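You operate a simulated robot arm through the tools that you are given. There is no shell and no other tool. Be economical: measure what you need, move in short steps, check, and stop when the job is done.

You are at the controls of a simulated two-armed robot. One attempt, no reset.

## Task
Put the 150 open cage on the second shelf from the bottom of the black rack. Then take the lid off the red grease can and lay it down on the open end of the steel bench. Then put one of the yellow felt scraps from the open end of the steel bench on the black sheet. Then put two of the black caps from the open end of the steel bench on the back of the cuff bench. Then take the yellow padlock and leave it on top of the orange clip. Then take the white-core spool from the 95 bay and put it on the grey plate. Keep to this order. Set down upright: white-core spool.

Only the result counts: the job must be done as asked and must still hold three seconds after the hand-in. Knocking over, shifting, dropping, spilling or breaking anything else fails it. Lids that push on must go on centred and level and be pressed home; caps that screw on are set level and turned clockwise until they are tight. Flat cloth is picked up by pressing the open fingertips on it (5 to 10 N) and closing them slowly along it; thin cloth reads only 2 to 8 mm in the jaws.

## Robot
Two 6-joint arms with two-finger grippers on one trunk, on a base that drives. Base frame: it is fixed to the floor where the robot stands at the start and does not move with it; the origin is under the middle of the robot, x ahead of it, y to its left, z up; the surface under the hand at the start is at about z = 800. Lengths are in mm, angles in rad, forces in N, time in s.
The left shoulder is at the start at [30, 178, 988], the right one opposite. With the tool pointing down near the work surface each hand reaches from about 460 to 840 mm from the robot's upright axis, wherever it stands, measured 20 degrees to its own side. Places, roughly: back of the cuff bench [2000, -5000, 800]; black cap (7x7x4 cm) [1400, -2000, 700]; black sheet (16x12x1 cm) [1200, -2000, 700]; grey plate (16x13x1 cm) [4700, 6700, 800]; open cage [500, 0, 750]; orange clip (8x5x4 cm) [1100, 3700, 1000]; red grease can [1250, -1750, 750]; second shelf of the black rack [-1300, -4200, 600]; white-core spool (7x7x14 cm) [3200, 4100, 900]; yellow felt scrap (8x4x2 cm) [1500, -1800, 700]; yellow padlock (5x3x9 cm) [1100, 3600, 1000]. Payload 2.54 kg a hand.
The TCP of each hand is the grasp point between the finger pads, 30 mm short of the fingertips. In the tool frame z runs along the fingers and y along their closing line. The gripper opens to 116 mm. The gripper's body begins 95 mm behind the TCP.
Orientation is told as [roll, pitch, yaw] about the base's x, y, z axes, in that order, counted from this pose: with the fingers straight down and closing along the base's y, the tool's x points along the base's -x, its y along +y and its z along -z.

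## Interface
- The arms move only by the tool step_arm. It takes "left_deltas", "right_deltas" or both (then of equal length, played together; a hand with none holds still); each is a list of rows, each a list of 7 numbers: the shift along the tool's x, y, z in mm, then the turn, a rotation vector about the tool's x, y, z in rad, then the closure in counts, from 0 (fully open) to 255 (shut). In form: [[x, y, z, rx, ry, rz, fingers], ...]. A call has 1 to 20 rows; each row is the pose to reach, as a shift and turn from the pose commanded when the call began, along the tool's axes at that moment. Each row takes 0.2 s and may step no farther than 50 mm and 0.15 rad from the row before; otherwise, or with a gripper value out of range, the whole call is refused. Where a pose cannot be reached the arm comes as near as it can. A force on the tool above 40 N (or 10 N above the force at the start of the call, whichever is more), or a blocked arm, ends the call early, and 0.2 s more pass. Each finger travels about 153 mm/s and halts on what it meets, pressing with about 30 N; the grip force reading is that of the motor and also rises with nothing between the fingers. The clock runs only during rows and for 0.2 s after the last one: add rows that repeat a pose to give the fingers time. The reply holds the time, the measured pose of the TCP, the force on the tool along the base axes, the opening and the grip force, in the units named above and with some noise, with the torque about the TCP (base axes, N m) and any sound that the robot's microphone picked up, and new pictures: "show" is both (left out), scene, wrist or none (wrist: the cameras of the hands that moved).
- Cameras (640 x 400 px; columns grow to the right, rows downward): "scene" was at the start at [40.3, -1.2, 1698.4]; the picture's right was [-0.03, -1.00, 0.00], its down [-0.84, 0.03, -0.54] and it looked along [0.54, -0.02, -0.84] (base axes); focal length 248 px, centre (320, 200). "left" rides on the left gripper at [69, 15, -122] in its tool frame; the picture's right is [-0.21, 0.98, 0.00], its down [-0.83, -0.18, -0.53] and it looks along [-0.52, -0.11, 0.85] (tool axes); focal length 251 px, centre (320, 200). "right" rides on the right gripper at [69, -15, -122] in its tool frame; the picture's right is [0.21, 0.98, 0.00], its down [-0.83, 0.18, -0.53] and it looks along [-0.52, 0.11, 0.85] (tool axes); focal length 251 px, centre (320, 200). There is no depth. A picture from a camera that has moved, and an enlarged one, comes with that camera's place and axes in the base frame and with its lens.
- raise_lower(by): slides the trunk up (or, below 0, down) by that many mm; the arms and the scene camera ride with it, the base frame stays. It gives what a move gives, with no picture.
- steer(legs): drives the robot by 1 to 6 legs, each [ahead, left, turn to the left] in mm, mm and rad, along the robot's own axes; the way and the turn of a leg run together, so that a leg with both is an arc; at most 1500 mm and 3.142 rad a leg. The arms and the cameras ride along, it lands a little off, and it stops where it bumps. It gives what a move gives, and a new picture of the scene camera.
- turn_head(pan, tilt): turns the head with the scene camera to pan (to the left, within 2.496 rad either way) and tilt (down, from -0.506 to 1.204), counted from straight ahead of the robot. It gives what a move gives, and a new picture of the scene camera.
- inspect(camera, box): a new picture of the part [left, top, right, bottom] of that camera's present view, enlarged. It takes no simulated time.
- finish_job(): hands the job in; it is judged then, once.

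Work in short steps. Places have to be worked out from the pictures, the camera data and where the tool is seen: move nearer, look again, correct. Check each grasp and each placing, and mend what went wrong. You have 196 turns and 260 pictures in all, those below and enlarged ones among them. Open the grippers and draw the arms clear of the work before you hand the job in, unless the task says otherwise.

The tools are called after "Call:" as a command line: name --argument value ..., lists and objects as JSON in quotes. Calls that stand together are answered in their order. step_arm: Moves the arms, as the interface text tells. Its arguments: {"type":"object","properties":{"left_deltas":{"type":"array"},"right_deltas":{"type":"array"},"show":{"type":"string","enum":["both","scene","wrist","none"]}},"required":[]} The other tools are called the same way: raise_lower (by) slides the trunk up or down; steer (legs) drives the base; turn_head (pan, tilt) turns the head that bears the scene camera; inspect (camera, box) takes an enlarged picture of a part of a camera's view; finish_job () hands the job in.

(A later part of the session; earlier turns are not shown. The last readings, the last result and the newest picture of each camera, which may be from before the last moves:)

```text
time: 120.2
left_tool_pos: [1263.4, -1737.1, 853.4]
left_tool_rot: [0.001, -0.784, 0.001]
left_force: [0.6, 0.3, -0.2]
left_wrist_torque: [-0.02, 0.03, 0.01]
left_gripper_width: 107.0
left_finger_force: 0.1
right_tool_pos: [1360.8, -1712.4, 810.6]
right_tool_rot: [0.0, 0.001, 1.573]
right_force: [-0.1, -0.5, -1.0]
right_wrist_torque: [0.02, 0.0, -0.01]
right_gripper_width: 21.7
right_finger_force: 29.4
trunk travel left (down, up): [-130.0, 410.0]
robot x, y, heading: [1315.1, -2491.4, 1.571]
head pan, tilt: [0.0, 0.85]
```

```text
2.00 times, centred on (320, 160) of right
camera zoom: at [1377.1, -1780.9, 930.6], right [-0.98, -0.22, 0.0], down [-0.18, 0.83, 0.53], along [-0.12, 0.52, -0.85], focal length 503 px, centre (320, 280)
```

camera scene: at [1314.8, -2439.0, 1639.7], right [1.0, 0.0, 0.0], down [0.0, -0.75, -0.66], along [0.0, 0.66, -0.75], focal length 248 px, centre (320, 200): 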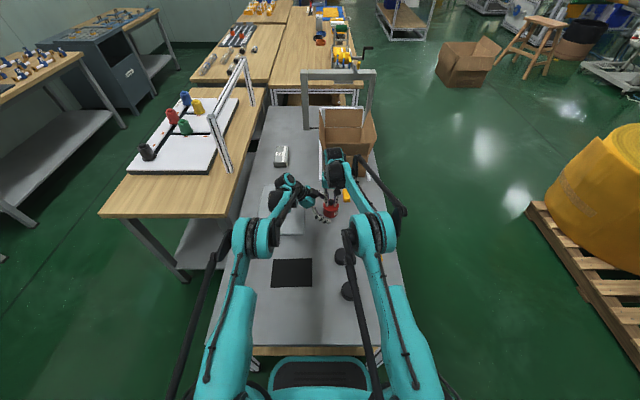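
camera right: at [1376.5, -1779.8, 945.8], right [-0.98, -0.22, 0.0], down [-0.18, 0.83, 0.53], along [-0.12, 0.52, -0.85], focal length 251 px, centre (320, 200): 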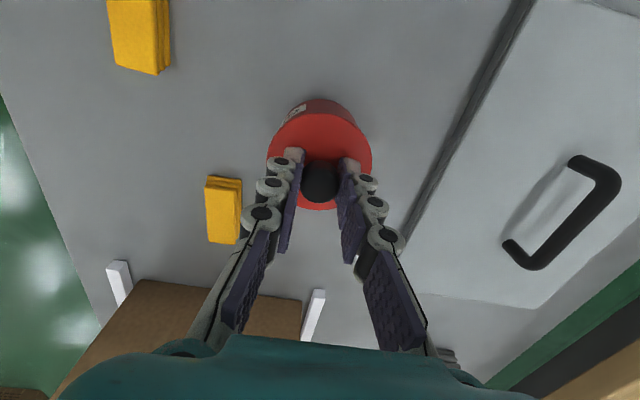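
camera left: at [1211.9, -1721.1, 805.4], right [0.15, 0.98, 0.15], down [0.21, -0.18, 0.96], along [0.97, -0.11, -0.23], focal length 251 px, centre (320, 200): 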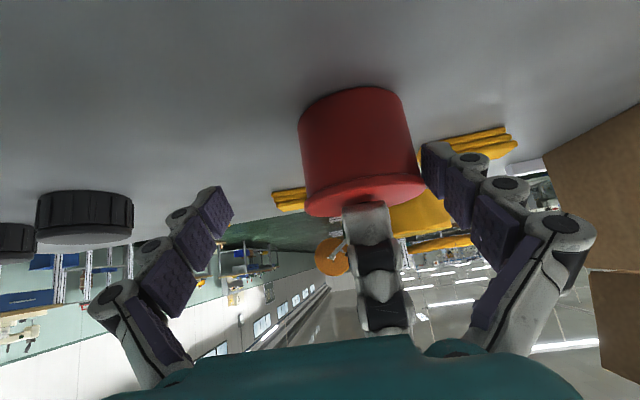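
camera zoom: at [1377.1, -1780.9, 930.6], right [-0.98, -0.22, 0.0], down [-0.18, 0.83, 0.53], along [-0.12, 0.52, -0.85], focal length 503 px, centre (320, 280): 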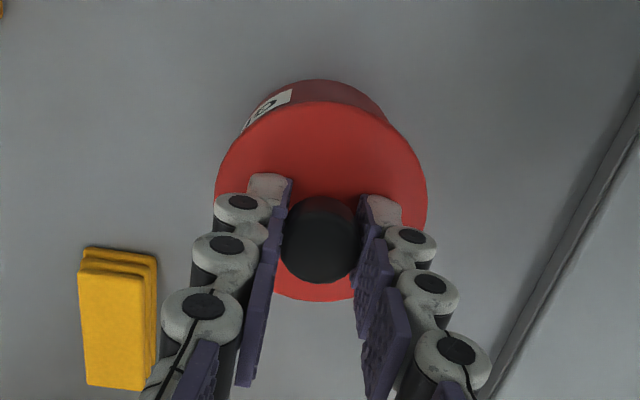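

The can is undisturbed. I'll swing the left approach direction by 45° about the vertical at the staging distance.

Call:
step_arm --left_deltas '[[-5, -30, 0, 0, 0, 0, 20], [-8, -47, 10, -0.1, 0, -0.1, 20], [-12, -47, 20, -0.2, 0, -0.2, 20], [-12, -47, 25, -0.3, 0, -0.3, 20], [-12, -47, 25, -0.4, 0, -0.4, 20], [-12, -47, 25, -0.5, 0, -0.5, 20], [-12, -47, 25, -0.555, 0, -0.555, 20], [-12, -47, 25, -0.555, 0, -0.555, 20]]' --show "both"

```text
time: 122.0
left_tool_pos: [1289.1, -1782.1, 845.0]
left_tool_rot: [0.002, -0.785, 0.788]
left_force: [-0.8, 0.6, -0.4]
left_wrist_torque: [-0.03, 0.03, 0.0]
left_gripper_width: 106.8
left_finger_force: 0.0
right_tool_pos: [1362.7, -1711.1, 809.0]
right_tool_rot: [-0.002, 0.0, 1.572]
right_force: [-0.2, -0.3, -0.8]
right_wrist_torque: [0.0, 0.0, -0.01]
right_gripper_width: 21.5
right_finger_force: 30.5
trunk travel left (down, up): [-130.0, 410.0]
robot x, y, heading: [1315.5, -2489.3, 1.57]
head pan, tilt: [0.0, 0.85]
camera scene: at [1314.8, -2438.9, 1639.7], right [1.0, 0.0, 0.0], down [0.0, -0.75, -0.66], along [0.0, 0.66, -0.75], focal length 248 px, centre (320, 200)
camera left: at [1183.4, -1868.0, 882.2], right [-0.59, 0.8, 0.15], down [0.27, 0.02, 0.96], along [0.76, 0.6, -0.23], focal length 251 px, centre (320, 200)
```

scene: 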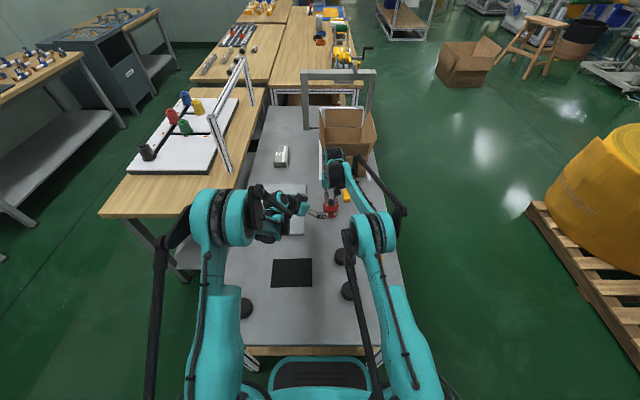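
left: 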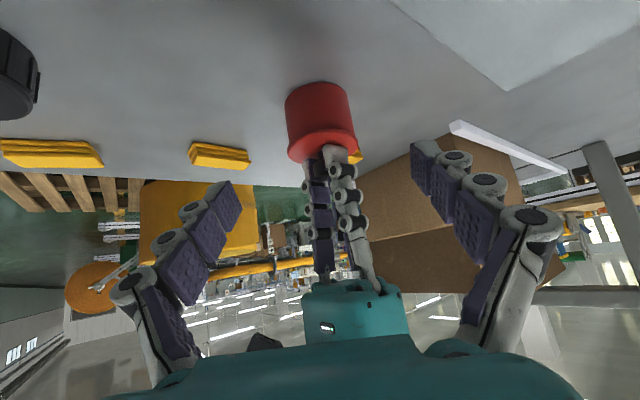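

It is aligned with the can between the left fingers. I'll advance 127 mm along the axis.

Call:
step_arm --left_deltas '[[0, 0, 40, 0, 0, 0, 20], [0, 0, 75, 0, 0, 0, 20], [0, 0, 100, 0, 0, 0, 20], [0, 0, 118, 0, 0, 0, 20], [0, 0, 127, 0, 0, 0, 20], [0, 0, 127, 0, 0, 0, 20]]' --show "both"

```text
time: 123.3
left_tool_pos: [1351.1, -1719.0, 753.6]
left_tool_rot: [0.002, -0.786, 0.788]
left_force: [0.9, 1.0, 0.2]
left_wrist_torque: [-0.03, 0.03, -0.02]
left_gripper_width: 107.1
left_finger_force: 0.1
right_tool_pos: [1361.8, -1711.6, 809.3]
right_tool_rot: [0.001, 0.0, 1.573]
right_force: [0.4, -0.4, 0.6]
right_wrist_torque: [0.01, -0.01, 0.0]
right_gripper_width: 21.7
right_finger_force: 30.3
trunk travel left (down, up): [-130.0, 410.0]
robot x, y, heading: [1314.7, -2492.0, 1.572]
head pan, tilt: [0.0, 0.85]
camera scene: at [1314.9, -2438.9, 1639.7], right [1.0, 0.0, 0.0], down [0.0, -0.75, -0.66], along [0.0, 0.66, -0.75], focal length 248 px, centre (320, 200)
camera left: at [1246.1, -1803.9, 791.8], right [-0.58, 0.8, 0.15], down [0.28, 0.02, 0.96], along [0.76, 0.6, -0.23], focal length 251 px, centre (320, 200)
```

scene: 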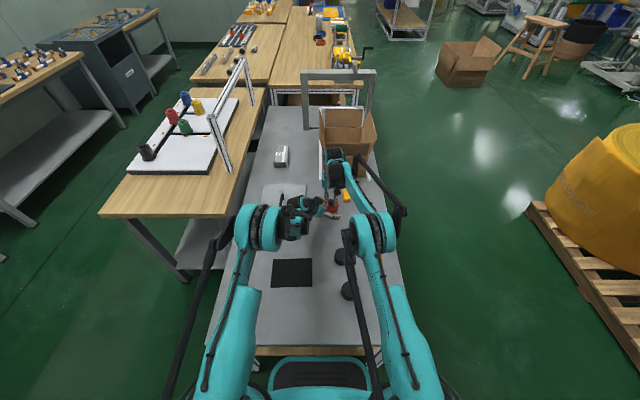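
left: 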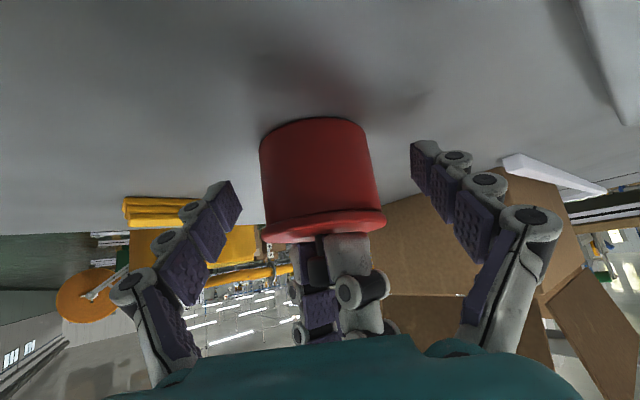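

All within reach. I'll close the left hand on the can body.

Call:
step_arm --left_deltas '[[0, 0, 0, 0, 0, 0, 60], [0, 0, 0, 0, 0, 0, 100], [0, 0, 0, 0, 0, 0, 125], [0, 0, 0, 0, 0, 0, 150], [0, 0, 0, 0, 0, 0, 150]]' --show "wrist"

```text
time: 124.5
left_tool_pos: [1353.5, -1718.6, 754.5]
left_tool_rot: [0.001, -0.783, 0.785]
left_force: [4.5, -11.4, 1.0]
left_wrist_torque: [0.06, 0.03, -0.12]
left_gripper_width: 66.6
left_finger_force: 30.1
right_tool_pos: [1362.6, -1712.7, 809.1]
right_tool_rot: [-0.002, -0.001, 1.572]
right_force: [-3.6, 9.0, 1.3]
right_wrist_torque: [0.31, 0.08, 0.02]
right_gripper_width: 21.7
right_finger_force: 29.9
trunk travel left (down, up): [-130.0, 410.0]
robot x, y, heading: [1316.6, -2488.7, 1.576]
head pan, tilt: [0.0, 0.85]
camera left: at [1246.5, -1804.4, 792.0], right [-0.58, 0.8, 0.15], down [0.28, 0.02, 0.96], along [0.76, 0.6, -0.23], focal length 251 px, centre (320, 200)
```

left: 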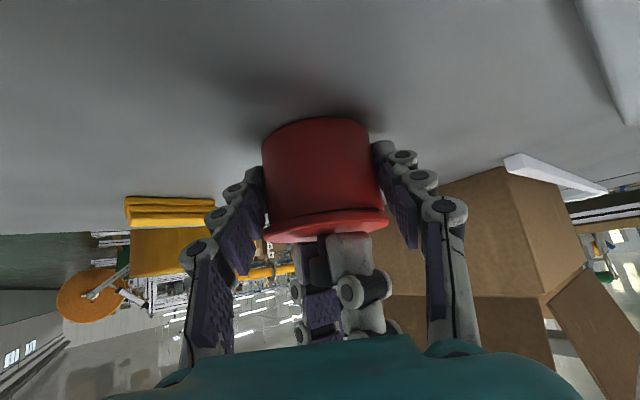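

The body is held at 66.6 mm. I'll pull the lid up slowly with the right hand.

Call:
step_arm --right_deltas '[[0, 0, -2, 0, 0, 0, 235], [0, 0, -4, 0, 0, 0, 235], [0, 0, -7, 0, 0, 0, 235], [0, 0, -11, 0, 0, 0, 235], [0, 0, -15, 0, 0, 0, 235]]' --show "wrist"

Call:
inspect --camera "left" --box '[200, 80, 460, 300]'

```text
time: 125.8
left_tool_pos: [1352.0, -1718.9, 754.4]
left_tool_rot: [0.001, -0.784, 0.787]
left_force: [-1.0, 0.6, 1.2]
left_wrist_torque: [-0.09, -0.04, 0.03]
left_gripper_width: 66.5
left_finger_force: 29.8
right_tool_pos: [1360.0, -1711.6, 824.1]
right_tool_rot: [-0.001, 0.002, 1.573]
right_force: [-0.7, 0.3, -0.5]
right_wrist_torque: [-0.03, -0.02, -0.01]
right_gripper_width: 21.8
right_finger_force: 29.8
trunk travel left (down, up): [-130.0, 410.0]
robot x, y, heading: [1319.0, -2490.2, 1.57]
head pan, tilt: [0.0, 0.85]
camera right: at [1376.6, -1780.7, 945.7], right [-0.98, -0.22, 0.0], down [-0.18, 0.83, 0.53], along [-0.12, 0.52, -0.85], focal length 251 px, centre (320, 200)
```

right: 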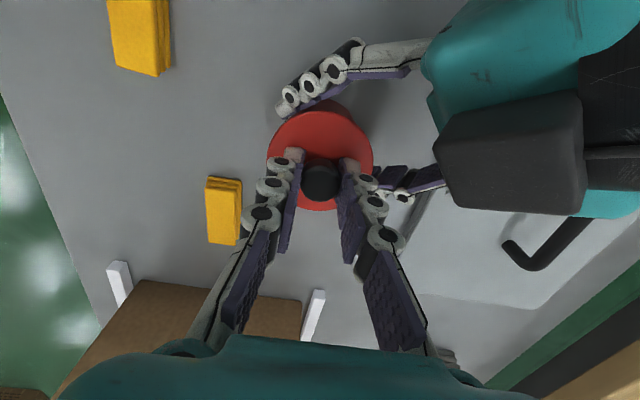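

```text
1.82 times, centred on (330, 190) of left
camera zoom: at [1245.6, -1803.9, 792.0], right [-0.59, 0.8, 0.15], down [0.28, 0.02, 0.96], along [0.76, 0.6, -0.23], focal length 457 px, centre (302, 218)
```

zoom: 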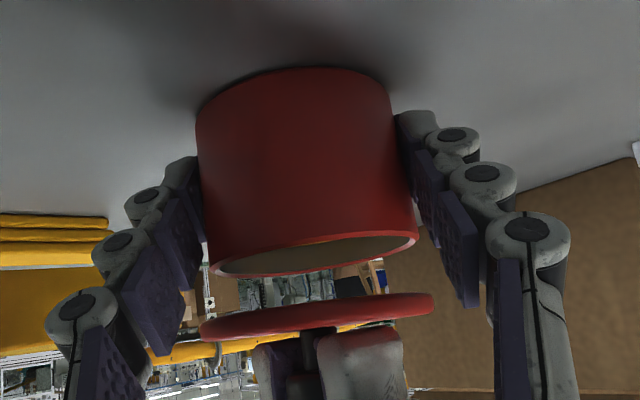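

The lid is off and the can stayed put. I'll raise the lid further, then open the left hand and back it out along its own axis.

Call:
step_arm --right_deltas '[[0, 0, -30, 0, 0, 0, 235], [0, 0, -60, 0, 0, 0, 235], [0, 0, -90, 0, 0, 0, 235], [0, 0, -90, 0, 0, 0, 235]]' --show "none"

Call:
step_arm --left_deltas '[[0, 0, 0, 0, 0, 0, 110], [0, 0, 0, 0, 0, 0, 90], [0, 0, 0, 0, 0, 0, 60], [0, 0, 0, 0, 0, 0, 30], [0, 0, -25, 0, 0, 0, 20], [0, 0, -60, 0, 0, 0, 20], [0, 0, -100, 0, 0, 0, 20], [0, 0, -140, 0, 0, 0, 20], [0, 0, -180, 0, 0, 0, 20]]' --show "wrist"

```text
time: 126.8
left_tool_pos: [1352.9, -1717.6, 754.4]
left_tool_rot: [-0.001, -0.785, 0.789]
left_force: [0.3, -0.2, 0.7]
left_wrist_torque: [-0.14, -0.04, -0.03]
left_gripper_width: 66.2
left_finger_force: 30.4
right_tool_pos: [1362.3, -1712.8, 914.4]
right_tool_rot: [-0.001, 0.001, 1.573]
right_force: [0.6, -0.4, 0.5]
right_wrist_torque: [-0.01, 0.0, 0.01]
right_gripper_width: 21.7
right_finger_force: 29.5
trunk travel left (down, up): [-130.0, 410.0]
robot x, y, heading: [1315.2, -2486.4, 1.576]
head pan, tilt: [0.0, 0.85]
```

```text
time: 128.8
left_tool_pos: [1262.8, -1810.3, 883.1]
left_tool_rot: [0.002, -0.786, 0.785]
left_force: [-0.3, -0.2, -0.3]
left_wrist_torque: [0.0, 0.03, 0.02]
left_gripper_width: 107.3
left_finger_force: 0.1
right_tool_pos: [1361.1, -1712.7, 914.3]
right_tool_rot: [0.0, -0.002, 1.573]
right_force: [0.8, -0.7, -0.5]
right_wrist_torque: [0.01, -0.03, -0.01]
right_gripper_width: 21.1
right_finger_force: 30.2
trunk travel left (down, up): [-130.0, 410.0]
robot x, y, heading: [1311.4, -2486.1, 1.569]
head pan, tilt: [0.0, 0.85]
camera left: at [1156.8, -1895.6, 920.9], right [-0.58, 0.8, 0.15], down [0.27, 0.02, 0.96], along [0.76, 0.6, -0.23], focal length 251 px, centre (320, 200)
```

left: 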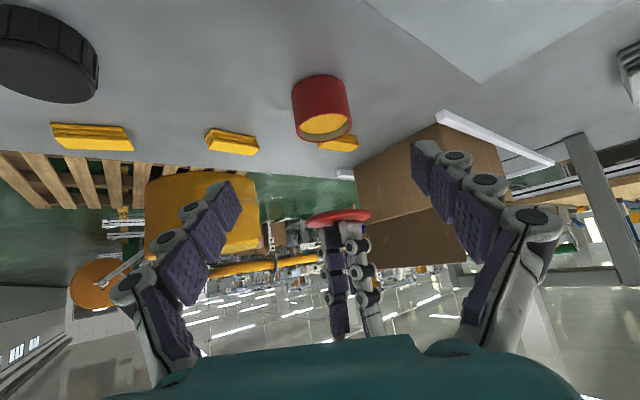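

The can is open and standing. I'll withdraw the left hand towards its home place and restore its orientation.

Call:
step_arm --left_deltas '[[15, -7, -34, -0.092, 0, -0.092, 20], [31, -14, -69, -0.185, 0, -0.185, 20], [47, -21, -103, -0.277, 0, -0.277, 20], [62, -28, -138, -0.37, 0, -0.37, 20], [78, -35, -172, -0.462, 0, -0.462, 20], [93, -42, -206, -0.555, 0, -0.555, 20], [93, -42, -206, -0.555, 0, -0.555, 20]]' --show "none"

Call:
step_arm --left_deltas '[[0, 0, 0, 0, 0.131, 0, 0], [0, 0, 0, 0, 0.262, 0, 0], [0, 0, 0, 0, 0.393, 0, 0], [0, 0, 0, 0, 0.524, 0, 0], [0, 0, 0, 0, 0.654, 0, 0], [0, 0, 0, 0, 0.785, 0, 0]]' --show "scene"

```text
time: 130.3
left_tool_pos: [1143.0, -1988.5, 964.1]
left_tool_rot: [0.002, -0.787, 1.572]
left_force: [0.4, 0.3, -0.1]
left_wrist_torque: [-0.02, 0.01, 0.0]
left_gripper_width: 106.9
left_finger_force: 0.1
right_tool_pos: [1362.2, -1711.2, 913.3]
right_tool_rot: [0.0, 0.0, 1.573]
right_force: [0.2, 0.4, 0.5]
right_wrist_torque: [0.02, -0.03, 0.01]
right_gripper_width: 21.7
right_finger_force: 30.1
trunk travel left (down, up): [-130.0, 410.0]
robot x, y, heading: [1311.6, -2491.1, 1.568]
head pan, tilt: [0.0, 0.85]
```

```text
time: 131.8
left_tool_pos: [1141.6, -1987.9, 961.8]
left_tool_rot: [0.002, 0.001, 1.573]
left_force: [1.3, 1.3, -0.5]
left_wrist_torque: [0.02, 0.02, 0.0]
left_gripper_width: 116.2
left_finger_force: 0.0
right_tool_pos: [1362.4, -1711.1, 913.6]
right_tool_rot: [0.0, 0.0, 1.573]
right_force: [-0.1, 1.0, 0.2]
right_wrist_torque: [-0.03, -0.03, 0.0]
right_gripper_width: 21.5
right_finger_force: 30.2
trunk travel left (down, up): [-130.0, 410.0]
robot x, y, heading: [1310.6, -2490.2, 1.574]
head pan, tilt: [0.0, 0.85]
camera scene: at [1314.8, -2437.9, 1639.7], right [1.0, 0.0, 0.0], down [0.0, -0.75, -0.66], along [0.0, 0.66, -0.75], focal length 248 px, centre (320, 200)
```

scene: 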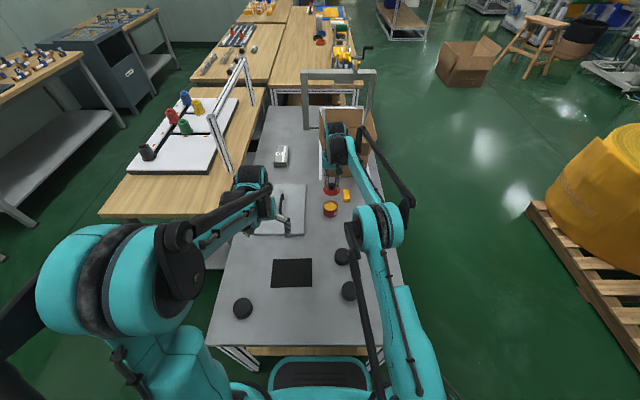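

Now I'll carry the lid to free bench space near (1315,-1865) and lower it to just above the table.

Call:
step_arm --right_deltas '[[40, 12, 0, 0, 0, 0, 235], [80, 25, 0, 0, 0, 0, 235], [120, 37, 10, 0, 0, 0, 235], [153, 47, 40, 0, 0, 0, 235], [153, 47, 80, 0, 0, 0, 235], [153, 47, 115, 0, 0, 0, 235], [153, 47, 125, 0, 0, 0, 235], [153, 47, 125, 0, 0, 0, 235]]' --show "both"

```text
time: 133.6
left_tool_pos: [1142.3, -1989.4, 962.1]
left_tool_rot: [0.003, 0.0, 1.573]
left_force: [0.5, -0.2, 0.1]
left_wrist_torque: [-0.01, -0.01, -0.02]
left_gripper_width: 115.8
left_finger_force: 0.1
right_tool_pos: [1313.6, -1864.1, 788.4]
right_tool_rot: [0.0, 0.001, 1.574]
right_force: [-0.2, 0.4, 0.9]
right_wrist_torque: [0.0, 0.02, -0.01]
right_gripper_width: 21.7
right_finger_force: 30.2
trunk travel left (down, up): [-130.0, 410.0]
robot x, y, heading: [1314.9, -2488.4, 1.569]
head pan, tilt: [0.0, 0.85]
camera scene: at [1314.8, -2439.1, 1639.7], right [1.0, 0.0, 0.0], down [0.0, -0.75, -0.66], along [0.0, 0.66, -0.75], focal length 248 px, centre (320, 200)
camera right: at [1328.9, -1932.6, 909.4], right [-0.98, -0.22, 0.0], down [-0.18, 0.83, 0.53], along [-0.12, 0.52, -0.85], focal length 251 px, centre (320, 200)
```

scene: 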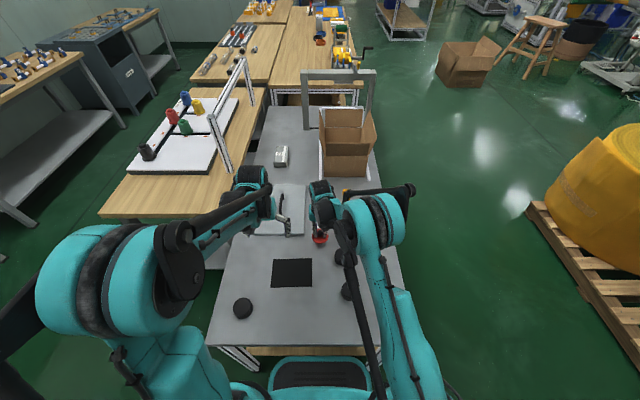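
right: 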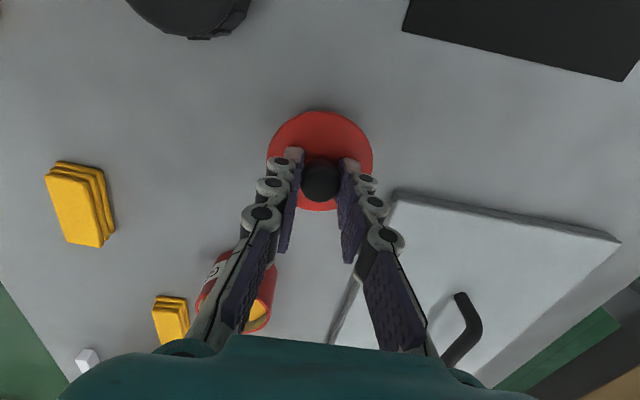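

The spot below the lid is clear. I'll lower in small steps until it touches.

Call:
step_arm --right_deltas '[[0, 0, 4, 0, 0, 0, 235], [0, 0, 8, 0, 0, 0, 235], [0, 0, 12, 0, 0, 0, 235], [0, 0, 14, 0, 0, 0, 235], [0, 0, 16, 0, 0, 0, 235], [0, 0, 16, 0, 0, 0, 235]]' --show "none"

Call:
step_arm --right_deltas '[[0, 0, 1, 0, 0, 0, 235], [0, 0, 2, 0, 0, 0, 235], [0, 0, 3, 0, 0, 0, 235], [0, 0, 3, 0, 0, 0, 235]]' --show "none"

```text
time: 134.9
left_tool_pos: [1143.4, -1986.9, 961.1]
left_tool_rot: [0.003, 0.0, 1.573]
left_force: [0.0, 0.7, 0.1]
left_wrist_torque: [0.0, 0.0, 0.0]
left_gripper_width: 115.9
left_finger_force: 0.2
right_tool_pos: [1313.8, -1864.2, 773.1]
right_tool_rot: [0.0, -0.001, 1.572]
right_force: [-0.5, 0.4, -0.2]
right_wrist_torque: [0.02, 0.01, 0.0]
right_gripper_width: 21.9
right_finger_force: 29.7
trunk travel left (down, up): [-130.0, 410.0]
robot x, y, heading: [1313.9, -2487.4, 1.573]
head pan, tilt: [0.0, 0.85]
```

```text
time: 135.9
left_tool_pos: [1143.2, -1988.5, 961.1]
left_tool_rot: [0.002, 0.001, 1.573]
left_force: [0.0, 0.2, 0.0]
left_wrist_torque: [0.01, -0.02, 0.02]
left_gripper_width: 116.2
left_finger_force: 0.1
right_tool_pos: [1314.0, -1863.9, 769.3]
right_tool_rot: [-0.001, 0.001, 1.572]
right_force: [-0.6, -0.1, 0.0]
right_wrist_torque: [-0.01, 0.0, 0.0]
right_gripper_width: 21.9
right_finger_force: 29.7
trunk travel left (down, up): [-130.0, 410.0]
robot x, y, heading: [1313.8, -2491.5, 1.575]
head pan, tilt: [0.0, 0.85]
```

No contact yet; I'll continue down.

Call:
step_arm --right_deltas '[[0, 0, 2, 0, 0, 0, 235], [0, 0, 4, 0, 0, 0, 235], [0, 0, 5, 0, 0, 0, 235], [0, 0, 5, 0, 0, 0, 235]]' --show "none"

Call:
step_arm --right_deltas '[[0, 0, 2, 0, 0, 0, 235], [0, 0, 4, 0, 0, 0, 235], [0, 0, 5, 0, 0, 0, 235], [0, 0, 5, 0, 0, 0, 235]]' --show "none"

Call:
inspect --camera "scene" --box '[290, 205, 370, 255]'

```text
time: 136.9
left_tool_pos: [1143.0, -1988.0, 960.1]
left_tool_rot: [0.002, 0.001, 1.572]
left_force: [0.2, -0.5, -1.0]
left_wrist_torque: [0.0, -0.03, 0.0]
left_gripper_width: 116.0
left_finger_force: 0.2
right_tool_pos: [1316.0, -1865.6, 764.7]
right_tool_rot: [0.0, 0.0, 1.573]
right_force: [-0.2, 0.1, -1.2]
right_wrist_torque: [0.01, 0.02, -0.01]
right_gripper_width: 21.3
right_finger_force: 29.6
trunk travel left (down, up): [-130.0, 410.0]
robot x, y, heading: [1315.6, -2488.6, 1.58]
head pan, tilt: [0.0, 0.85]
```

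```text
time: 137.9
left_tool_pos: [1142.1, -1987.6, 961.5]
left_tool_rot: [0.001, 0.001, 1.574]
left_force: [0.0, -0.2, 0.0]
left_wrist_torque: [-0.01, -0.03, 0.0]
left_gripper_width: 116.2
left_finger_force: 0.1
right_tool_pos: [1313.9, -1864.8, 760.2]
right_tool_rot: [0.001, -0.002, 1.572]
right_force: [0.0, -1.1, -0.5]
right_wrist_torque: [-0.02, 0.02, 0.03]
right_gripper_width: 21.5
right_finger_force: 30.4
trunk travel left (down, up): [-130.0, 410.0]
robot x, y, heading: [1313.2, -2488.7, 1.576]
head pan, tilt: [0.0, 0.85]
```

```text
8.00 times, centred on (330, 230) of scene
camera zoom: at [1314.8, -2439.0, 1639.7], right [1.0, 0.0, 0.0], down [0.0, -0.75, -0.66], along [0.0, 0.66, -0.75], focal length 1988 px, centre (240, -40)
```

zoom: 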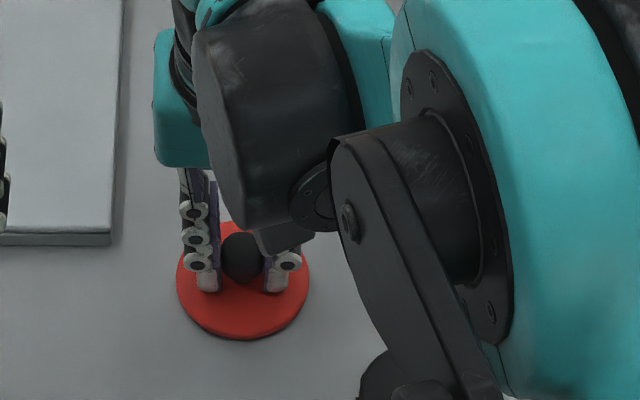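

It is near the table now. I'll keep stepping with force checks.

Call:
step_arm --right_deltas '[[0, 0, 2, 0, 0, 0, 235], [0, 0, 4, 0, 0, 0, 235], [0, 0, 4, 0, 0, 0, 235]]' --show "none"

Call:
step_arm --right_deltas '[[0, 0, 2, 0, 0, 0, 235], [0, 0, 3, 0, 0, 0, 235], [0, 0, 3, 0, 0, 0, 235]]' --show "none"

Call:
step_arm --right_deltas '[[0, 0, 2, 0, 0, 0, 235], [0, 0, 3, 0, 0, 0, 235], [0, 0, 3, 0, 0, 0, 235]]' --show "wrist"

```text
time: 138.8
left_tool_pos: [1142.4, -1988.2, 961.9]
left_tool_rot: [0.0, -0.001, 1.572]
left_force: [0.9, -0.4, -0.3]
left_wrist_torque: [-0.01, -0.02, 0.0]
left_gripper_width: 115.9
left_finger_force: 0.1
right_tool_pos: [1314.5, -1864.6, 756.8]
right_tool_rot: [-0.001, -0.003, 1.572]
right_force: [-0.6, 7.2, 25.5]
right_wrist_torque: [-0.48, -0.03, 0.01]
right_gripper_width: 21.6
right_finger_force: 29.6
trunk travel left (down, up): [-130.0, 410.0]
robot x, y, heading: [1315.2, -2486.9, 1.573]
head pan, tilt: [0.0, 0.85]
```

```text
time: 139.3
left_tool_pos: [1143.4, -1988.0, 962.6]
left_tool_rot: [0.003, -0.003, 1.573]
left_force: [0.1, 0.5, 0.0]
left_wrist_torque: [-0.01, -0.03, -0.01]
left_gripper_width: 115.7
left_finger_force: 0.1
right_tool_pos: [1313.8, -1865.4, 755.9]
right_tool_rot: [-0.001, -0.003, 1.569]
right_force: [0.7, -2.3, 21.3]
right_wrist_torque: [-0.19, -0.02, -0.04]
right_gripper_width: 21.7
right_finger_force: 29.4
trunk travel left (down, up): [-130.0, 410.0]
robot x, y, heading: [1316.0, -2489.6, 1.574]
head pan, tilt: [0.0, 0.85]
stopped in row 2 (right hand): the force on the tool passed its limit at 40 N (the readings are from after the stop); the commanded pose is now the measured one
```

```text
time: 139.8
left_tool_pos: [1142.6, -1990.4, 962.6]
left_tool_rot: [0.002, -0.005, 1.572]
left_force: [0.1, -0.8, 0.3]
left_wrist_torque: [0.01, 0.0, -0.01]
left_gripper_width: 116.1
left_finger_force: 0.1
right_tool_pos: [1313.6, -1865.3, 754.3]
right_tool_rot: [-0.001, -0.002, 1.569]
right_force: [1.1, -4.6, 26.4]
right_wrist_torque: [-0.11, -0.03, -0.01]
right_gripper_width: 21.3
right_finger_force: 29.9
trunk travel left (down, up): [-130.0, 410.0]
robot x, y, heading: [1317.0, -2490.9, 1.578]
head pan, tilt: [0.0, 0.85]
stopped in row 2 (right hand): the force on the tool passed its limit at 40 N (the readings are from after the stop); the commanded pose is now the measured one
camera right: at [1329.5, -1934.1, 876.6], right [-0.98, -0.21, 0.0], down [-0.18, 0.82, 0.54], along [-0.11, 0.53, -0.84], focal length 251 px, centre (320, 200)
```

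right: 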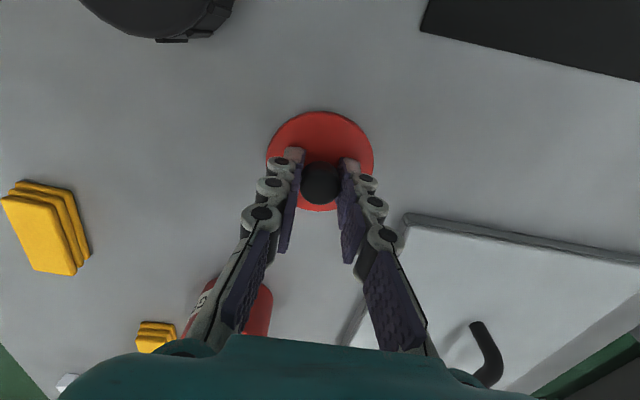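

The lid is on the bench with contact at TCP z≈757. I'll ease up, open, and rise.

Call:
step_arm --right_deltas '[[0, 0, -2, 0, 0, 0, 235], [0, 0, -2, 0, 0, 0, 200], [0, 0, -2, 0, 0, 0, 160], [0, 0, -2, 0, 0, 0, 130], [0, 0, -15, 0, 0, 0, 110], [0, 0, -60, 0, 0, 0, 60], [0, 0, -110, 0, 0, 0, 0], [0, 0, -160, 0, 0, 0, 0]]' --show "wrist"

```text
time: 141.6
left_tool_pos: [1143.8, -1989.3, 962.4]
left_tool_rot: [0.003, -0.001, 1.572]
left_force: [-0.4, 0.3, 0.0]
left_wrist_torque: [0.01, 0.01, 0.01]
left_gripper_width: 116.1
left_finger_force: 0.2
right_tool_pos: [1313.1, -1862.1, 914.2]
right_tool_rot: [-0.001, -0.004, 1.571]
right_force: [0.0, -0.3, 0.3]
right_wrist_torque: [0.04, 0.0, 0.02]
right_gripper_width: 116.1
right_finger_force: 0.1
trunk travel left (down, up): [-130.0, 410.0]
robot x, y, heading: [1316.6, -2490.7, 1.575]
head pan, tilt: [0.0, 0.85]
camera right: at [1328.2, -1931.1, 1035.0], right [-0.98, -0.22, 0.0], down [-0.18, 0.82, 0.54], along [-0.11, 0.52, -0.84], focal length 251 px, centre (320, 200)
```

right: 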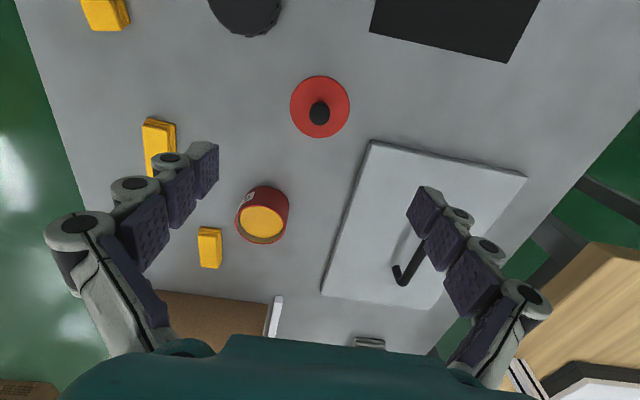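

The lid lies flat, so task 2 is done. Next is the felt scrap; the nearest one is at about (1537,-1908), so I'll hover the right hand over it.

Call:
step_arm --right_deltas '[[10, -45, 5, 0, 0, 0, 0], [20, -90, 10, 0, 0, 0, 0], [30, -135, 15, 0, 0, 0, 0], [40, -180, 20, 0, 0, 0, 0], [46, -224, 34, 0, 0, 0, 0], [46, -224, 34, 0, 0, 0, 0]]' --show "wrist"

```text
time: 143.0
left_tool_pos: [1142.0, -1988.8, 962.7]
left_tool_rot: [-0.001, 0.001, 1.573]
left_force: [-0.5, -0.5, -0.5]
left_wrist_torque: [-0.01, -0.02, 0.02]
left_gripper_width: 115.9
left_finger_force: 0.1
right_tool_pos: [1537.3, -1907.1, 879.2]
right_tool_rot: [-0.002, -0.004, 1.573]
right_force: [0.2, 0.1, 0.1]
right_wrist_torque: [0.04, 0.0, -0.02]
right_gripper_width: 116.0
right_finger_force: 0.2
trunk travel left (down, up): [-130.0, 410.0]
robot x, y, heading: [1312.9, -2488.3, 1.574]
head pan, tilt: [0.0, 0.85]
camera right: at [1552.1, -1976.2, 1000.6], right [-0.98, -0.22, 0.0], down [-0.18, 0.82, 0.54], along [-0.11, 0.52, -0.84], focal length 251 px, centre (320, 200)
```

right: 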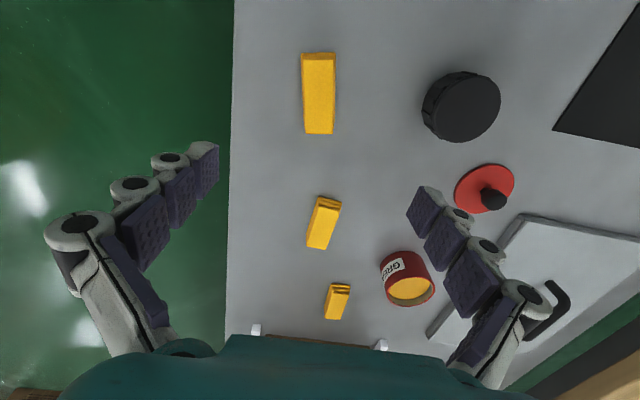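

The scrap's centre is (1544,-1931) and its long axis is turned 0.24 rad from y. I'll align, go down to TCP z≈752 and close gently.

Call:
step_arm --right_deltas '[[12, -4, 20, 0, 0, -0.12, 60], [24, -7, 50, 0, 0, -0.237, 101], [24, -7, 90, 0, 0, -0.237, 101], [24, -7, 115, 0, 0, -0.237, 101], [24, -7, 127, 0, 0, -0.237, 101], [24, -7, 127, 0, 0, -0.237, 101]]' --show "wrist"

```text
time: 144.4
left_tool_pos: [1142.6, -1987.8, 962.1]
left_tool_rot: [0.002, -0.001, 1.574]
left_force: [0.8, -0.1, -0.6]
left_wrist_torque: [0.01, -0.04, -0.03]
left_gripper_width: 116.2
left_finger_force: 0.0
right_tool_pos: [1544.5, -1932.2, 752.6]
right_tool_rot: [-0.001, -0.004, 1.808]
right_force: [0.0, -0.2, 0.1]
right_wrist_torque: [0.03, 0.03, -0.03]
right_gripper_width: 70.1
right_finger_force: 0.1
trunk travel left (down, up): [-130.0, 410.0]
robot x, y, heading: [1317.6, -2484.5, 1.576]
head pan, tilt: [0.0, 0.85]
camera right: at [1575.5, -1994.9, 872.8], right [-0.9, -0.44, 0.0], down [-0.37, 0.76, 0.54], along [-0.23, 0.48, -0.84], focal length 251 px, centre (320, 200)
```

right: 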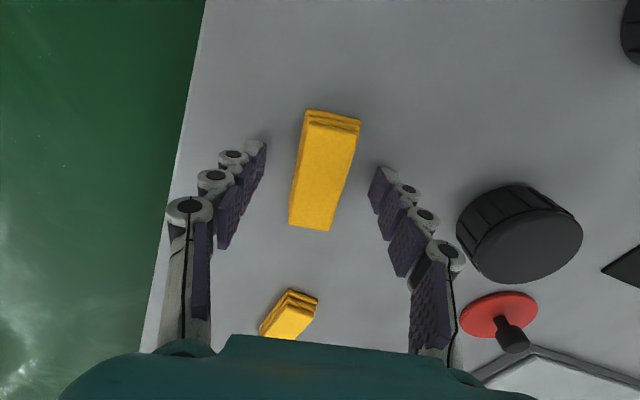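

It is aligned. Closing.

Call:
step_arm --right_deltas '[[0, 0, 0, 0, 0, 0, 140], [0, 0, 0, 0, 0, 0, 170], [0, 0, 0, 0, 0, 0, 190], [0, 0, 0, 0, 0, 0, 190], [0, 0, -20, 0, 0, 0, 190], [0, 0, -60, 0, 0, 0, 190]]' --show "wrist"

```text
time: 145.8
left_tool_pos: [1142.0, -1988.2, 962.1]
left_tool_rot: [-0.002, -0.002, 1.573]
left_force: [-0.1, 0.3, -0.2]
left_wrist_torque: [0.04, 0.01, 0.01]
left_gripper_width: 116.0
left_finger_force: 0.0
right_tool_pos: [1544.6, -1933.2, 812.7]
right_tool_rot: [-0.001, -0.004, 1.808]
right_force: [-0.1, 0.5, -0.1]
right_wrist_torque: [-0.01, -0.03, 0.01]
right_gripper_width: 31.3
right_finger_force: 30.2
trunk travel left (down, up): [-130.0, 410.0]
robot x, y, heading: [1313.3, -2485.8, 1.571]
head pan, tilt: [0.0, 0.85]
camera right: at [1576.3, -1996.8, 934.0], right [-0.9, -0.44, 0.0], down [-0.37, 0.76, 0.54], along [-0.23, 0.48, -0.84], focal length 251 px, centre (320, 200)
```

right: 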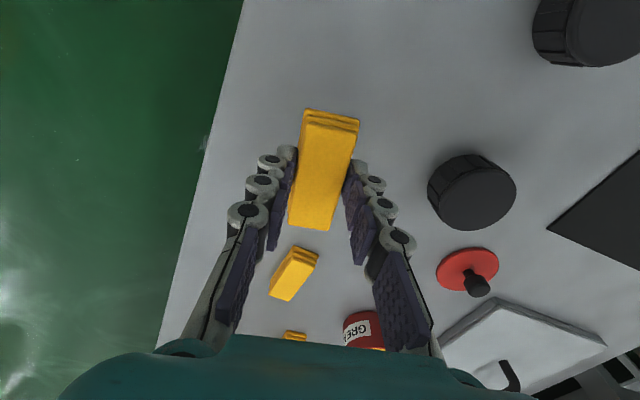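

The scrap is held. I'll carry it towards the black sheet at about (1204,-2010) and move the left hand aside.

Call:
step_arm --right_deltas '[[0, 0, -30, 0, 0, 0, 190], [0, 35, -45, 0, 0, 0, 190], [0, 80, -45, 0, 0, 0, 190], [-2, 125, -45, 0, 0, 0, 190], [-3, 170, -45, 0, 0, 0, 190], [-4, 215, -45, 0, 0, 0, 190], [-5, 260, -45, 0, 0, 0, 190], [-5, 305, -45, 0, 0, 0, 190], [-5, 349, -45, 0, 0, 0, 190], [-5, 349, -45, 0, 0, 0, 190]]' --left_deltas '[[0, 35, 0, 0, 0, 0, 0], [0, 75, 0, 0, 0, 0, 0], [0, 115, 0, 0, 0, 0, 0], [0, 155, 0, 0, 0, 0, 0], [0, 200, 0, 0, 0, 0, 0], [0, 220, 0, 0, 0, 0, 0], [0, 220, 0, 0, 0, 0, 0], [0, 220, 0, 0, 0, 0, 0], [0, 220, 0, 0, 0, 0, 0], [0, 220, 0, 0, 0, 0, 0]]' --show "scene"

Call:
inspect --camera "right" --box '[0, 0, 640, 400]'

```text
time: 148.0
left_tool_pos: [924.8, -1987.6, 961.8]
left_tool_rot: [0.003, 0.001, 1.572]
left_force: [0.2, -0.8, 0.3]
left_wrist_torque: [-0.01, 0.03, 0.01]
left_gripper_width: 115.9
left_finger_force: 0.1
right_tool_pos: [1203.4, -2011.8, 858.4]
right_tool_rot: [-0.001, -0.003, 1.809]
right_force: [0.3, 0.2, -0.4]
right_wrist_torque: [0.01, -0.02, 0.02]
right_gripper_width: 31.6
right_finger_force: 29.8
trunk travel left (down, up): [-130.0, 410.0]
robot x, y, heading: [1314.3, -2487.9, 1.576]
head pan, tilt: [0.0, 0.85]
camera scene: at [1315.4, -2438.9, 1639.7], right [1.0, 0.0, 0.0], down [0.0, -0.75, -0.66], along [0.0, 0.66, -0.75], focal length 248 px, centre (320, 200)
```

scene: 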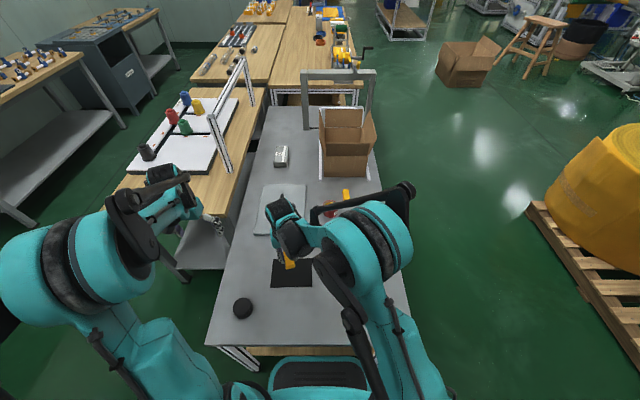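

```text
1.00 times, centred on (320, 200) of right (not enlarged: the box is as wide or as high as the picture)
camera zoom: at [1234.0, -2075.8, 979.2], right [-0.9, -0.44, 0.0], down [-0.37, 0.76, 0.54], along [-0.23, 0.48, -0.84], focal length 251 px, centre (320, 200)
```

zoom: 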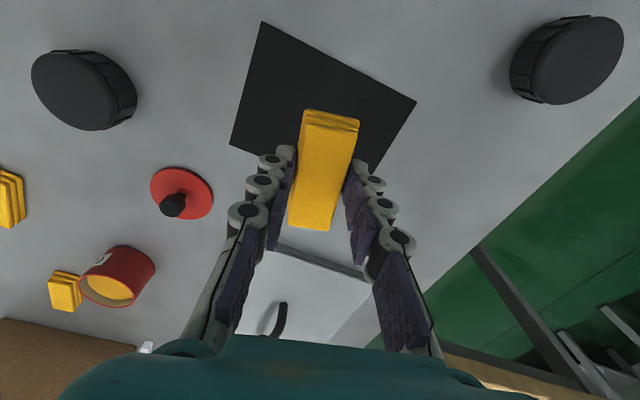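

The sheet's centre is (1205,-2008), right under the scrap. I'll lower to z≈756 and release.

Call:
step_arm --right_deltas '[[0, 0, 40, 0, 0, 0, 190], [0, 0, 75, 0, 0, 0, 190], [0, 0, 95, 0, 0, 0, 190], [0, 0, 102, 0, 0, 0, 190], [0, 0, 102, 0, 0, 0, 190]]' --show "none"

```text
time: 149.2
left_tool_pos: [924.0, -1987.6, 961.1]
left_tool_rot: [0.003, 0.0, 1.572]
left_force: [-0.6, 0.4, 0.0]
left_wrist_torque: [0.02, 0.0, -0.02]
left_gripper_width: 116.1
left_finger_force: 0.0
right_tool_pos: [1204.4, -2011.8, 755.7]
right_tool_rot: [-0.001, -0.003, 1.809]
right_force: [0.3, 0.8, -0.1]
right_wrist_torque: [0.0, 0.01, -0.03]
right_gripper_width: 31.4
right_finger_force: 30.3
trunk travel left (down, up): [-130.0, 410.0]
robot x, y, heading: [1315.5, -2491.5, 1.575]
head pan, tilt: [0.0, 0.85]
```

Call:
step_arm --right_deltas '[[0, 0, 1.5, 0, 0, 0, 190], [0, 0, 3, 0, 0, 0, 190], [0, 0, 3, 0, 0, 0, 175], [0, 0, 3, 0, 0, 0, 150], [0, 0, 3, 0, 0, 0, 120], [0, 0, 3, 0, 0, 0, 110], [0, 0, -30, 0, 0, 0, 110], [0, 0, -75, 0, 0, 0, 50], [0, 0, -115, 0, 0, 0, 0]]' --show "wrist"

```text
time: 151.2
left_tool_pos: [924.2, -1988.7, 961.5]
left_tool_rot: [0.003, -0.002, 1.571]
left_force: [0.9, -0.2, 0.3]
left_wrist_torque: [0.04, 0.0, 0.06]
left_gripper_width: 116.2
left_finger_force: 0.0
right_tool_pos: [1204.5, -2011.4, 869.4]
right_tool_rot: [-0.002, -0.005, 1.81]
right_force: [-0.4, 0.3, 0.5]
right_wrist_torque: [-0.04, 0.0, 0.02]
right_gripper_width: 116.0
right_finger_force: 0.2
trunk travel left (down, up): [-130.0, 410.0]
robot x, y, heading: [1313.4, -2491.1, 1.569]
head pan, tilt: [0.0, 0.85]
camera right: at [1235.1, -2074.9, 991.0], right [-0.9, -0.44, 0.0], down [-0.37, 0.76, 0.54], along [-0.23, 0.48, -0.84], focal length 251 px, centre (320, 200)
```

right: 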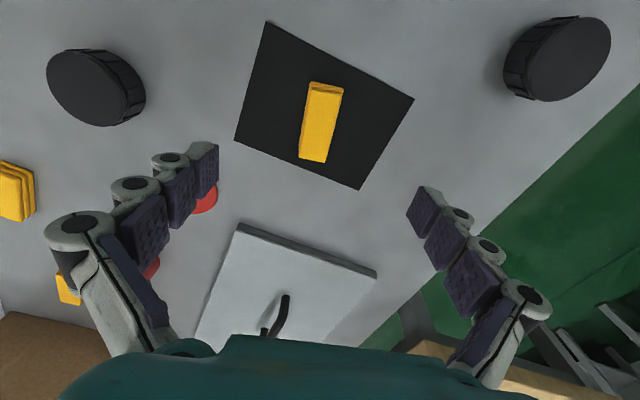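

The felt lies on the sheet, so task 3 is done. For the caps I'll back off 60 mm, then hover the right hand over the cap at (1395,-1957) and the left over the cap at (1056,-2150).

Call:
steer --legs '[[-60, 0, 0]]'

Call:
step_arm --right_deltas '[[-11, -36, 0, 0, 0, 0.04, 0], [-22, -72, 0, 0, 0, 0.08, 0], [-33, -108, 0, 0, 0, 0.12, 0], [-44, -144, 0, 0, 0, 0.16, 0], [-55, -180, 0, 0, 0, 0.2, 0], [-65, -212, 0, 0, 0, 0.239, 0], [-65, -212, 0, 0, 0, 0.239, 0]]' --left_deltas '[[17, -22, 15, 0, 0, 0, 0], [34, -44, 30, 0, 0, 0, 0], [51, -66, 45, 0, 0, 0, 0], [68, -88, 60, 0, 0, 0, 0], [85, -110, 75, 0, 0, 0, 0], [101, -132, 91, 0, 0, 0, 0], [101, -132, 91, 0, 0, 0, 0]]' --show "wrist"

```text
time: 152.2
left_tool_pos: [923.5, -2049.5, 962.9]
left_tool_rot: [0.002, -0.001, 1.573]
left_force: [-0.4, -0.6, 0.1]
left_wrist_torque: [0.06, -0.01, 0.01]
left_gripper_width: 115.9
left_finger_force: 0.1
right_tool_pos: [1203.0, -2073.6, 869.1]
right_tool_rot: [-0.003, -0.005, 1.809]
right_force: [-0.6, -0.9, 0.6]
right_wrist_torque: [0.04, -0.03, 0.01]
right_gripper_width: 116.0
right_finger_force: 0.1
trunk travel left (down, up): [-130.0, 410.0]
robot x, y, heading: [1317.0, -2550.3, 1.574]
head pan, tilt: [0.0, 0.85]
camera scene: at [1314.9, -2502.8, 1639.8], right [1.0, 0.0, 0.0], down [0.0, -0.75, -0.66], along [0.0, 0.66, -0.75], focal length 248 px, centre (320, 200)
```

scene: 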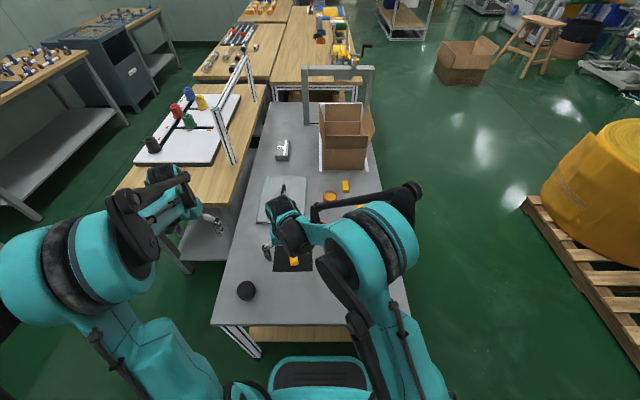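

```text
time: 153.8
left_tool_pos: [1055.3, -2150.1, 870.5]
left_tool_rot: [0.0, -0.001, 1.573]
left_force: [-0.6, -0.1, -0.1]
left_wrist_torque: [-0.01, -0.04, 0.01]
left_gripper_width: 116.2
left_finger_force: 0.3
right_tool_pos: [1395.6, -1960.1, 870.9]
right_tool_rot: [0.0, -0.004, 1.569]
right_force: [-0.1, 0.1, 0.3]
right_wrist_torque: [-0.02, -0.01, 0.02]
right_gripper_width: 115.9
right_finger_force: 0.2
trunk travel left (down, up): [-130.0, 410.0]
robot x, y, heading: [1316.2, -2545.9, 1.568]
head pan, tilt: [0.0, 0.85]
camera right: at [1409.9, -2028.6, 991.9], right [-0.98, -0.21, 0.0], down [-0.18, 0.82, 0.54], along [-0.11, 0.52, -0.84], focal length 251 px, centre (320, 200)
camera left: at [1040.5, -2219.8, 991.8], right [-0.98, 0.21, 0.0], down [0.18, 0.83, 0.53], along [0.11, 0.52, -0.85], focal length 251 px, centre (320, 200)
```

right: 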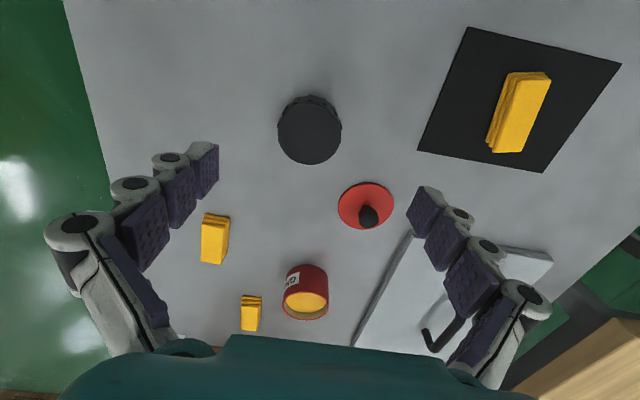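
left: 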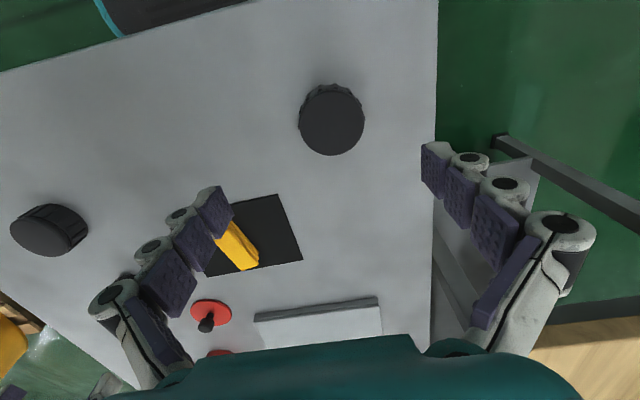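

Refined cap centres are (1404,-1953) on the right and (1043,-2156) on the left. I'll lower both hands to z≈753.

Call:
step_arm --right_deltas '[[-7, -8, 30, 0, 0, 0, 50], [-7, -8, 70, 0, 0, 0, 50], [-7, -8, 100, 0, 0, 0, 50], [-7, -8, 117, 0, 0, 0, 50], [-7, -8, 117, 0, 0, 0, 50]]' --left_deltas '[[6, 12, 30, 0, 0, 0, 50], [6, 12, 70, 0, 0, 0, 50], [6, 12, 100, 0, 0, 0, 50], [6, 12, 117, 0, 0, 0, 50], [6, 12, 117, 0, 0, 0, 50]]' --show "wrist"

```text
time: 154.9
left_tool_pos: [1034.1, -2126.0, 786.0]
left_tool_rot: [0.0, 0.001, 1.574]
left_force: [0.2, -0.5, 0.3]
left_wrist_torque: [0.02, 0.01, 0.05]
left_gripper_width: 93.4
left_finger_force: 0.1
left hand out of reach, approached as far as the arm can: row 2, 3, 4, 5
right_tool_pos: [1402.2, -1950.7, 753.9]
right_tool_rot: [-0.001, -0.003, 1.569]
right_force: [0.2, -0.7, 0.3]
right_wrist_torque: [0.03, -0.01, -0.04]
right_gripper_width: 93.0
right_finger_force: 0.1
trunk travel left (down, up): [-130.0, 410.0]
robot x, y, heading: [1315.9, -2550.8, 1.569]
head pan, tilt: [0.0, 0.85]
camera right: at [1417.9, -2020.0, 874.2], right [-0.98, -0.21, 0.0], down [-0.18, 0.82, 0.54], along [-0.11, 0.52, -0.84], focal length 251 px, centre (320, 200)
camera left: at [1019.6, -2195.8, 907.7], right [-0.98, 0.21, 0.0], down [0.18, 0.83, 0.53], along [0.11, 0.52, -0.85], focal length 251 px, centre (320, 200)
```

right: 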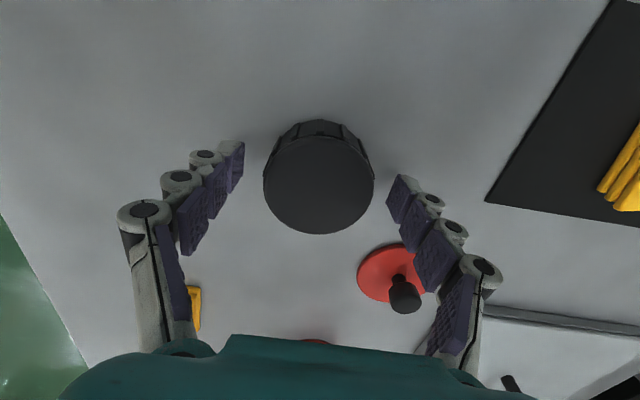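
left: 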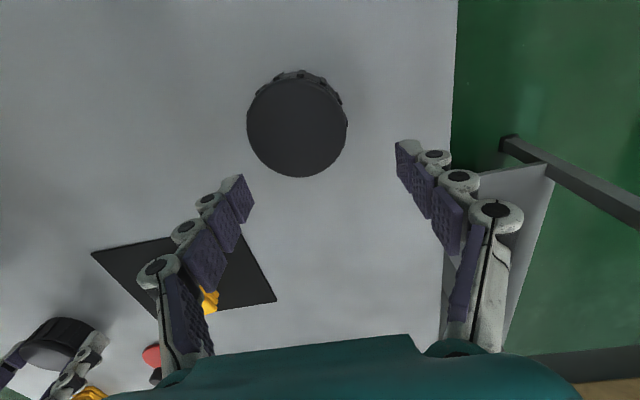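

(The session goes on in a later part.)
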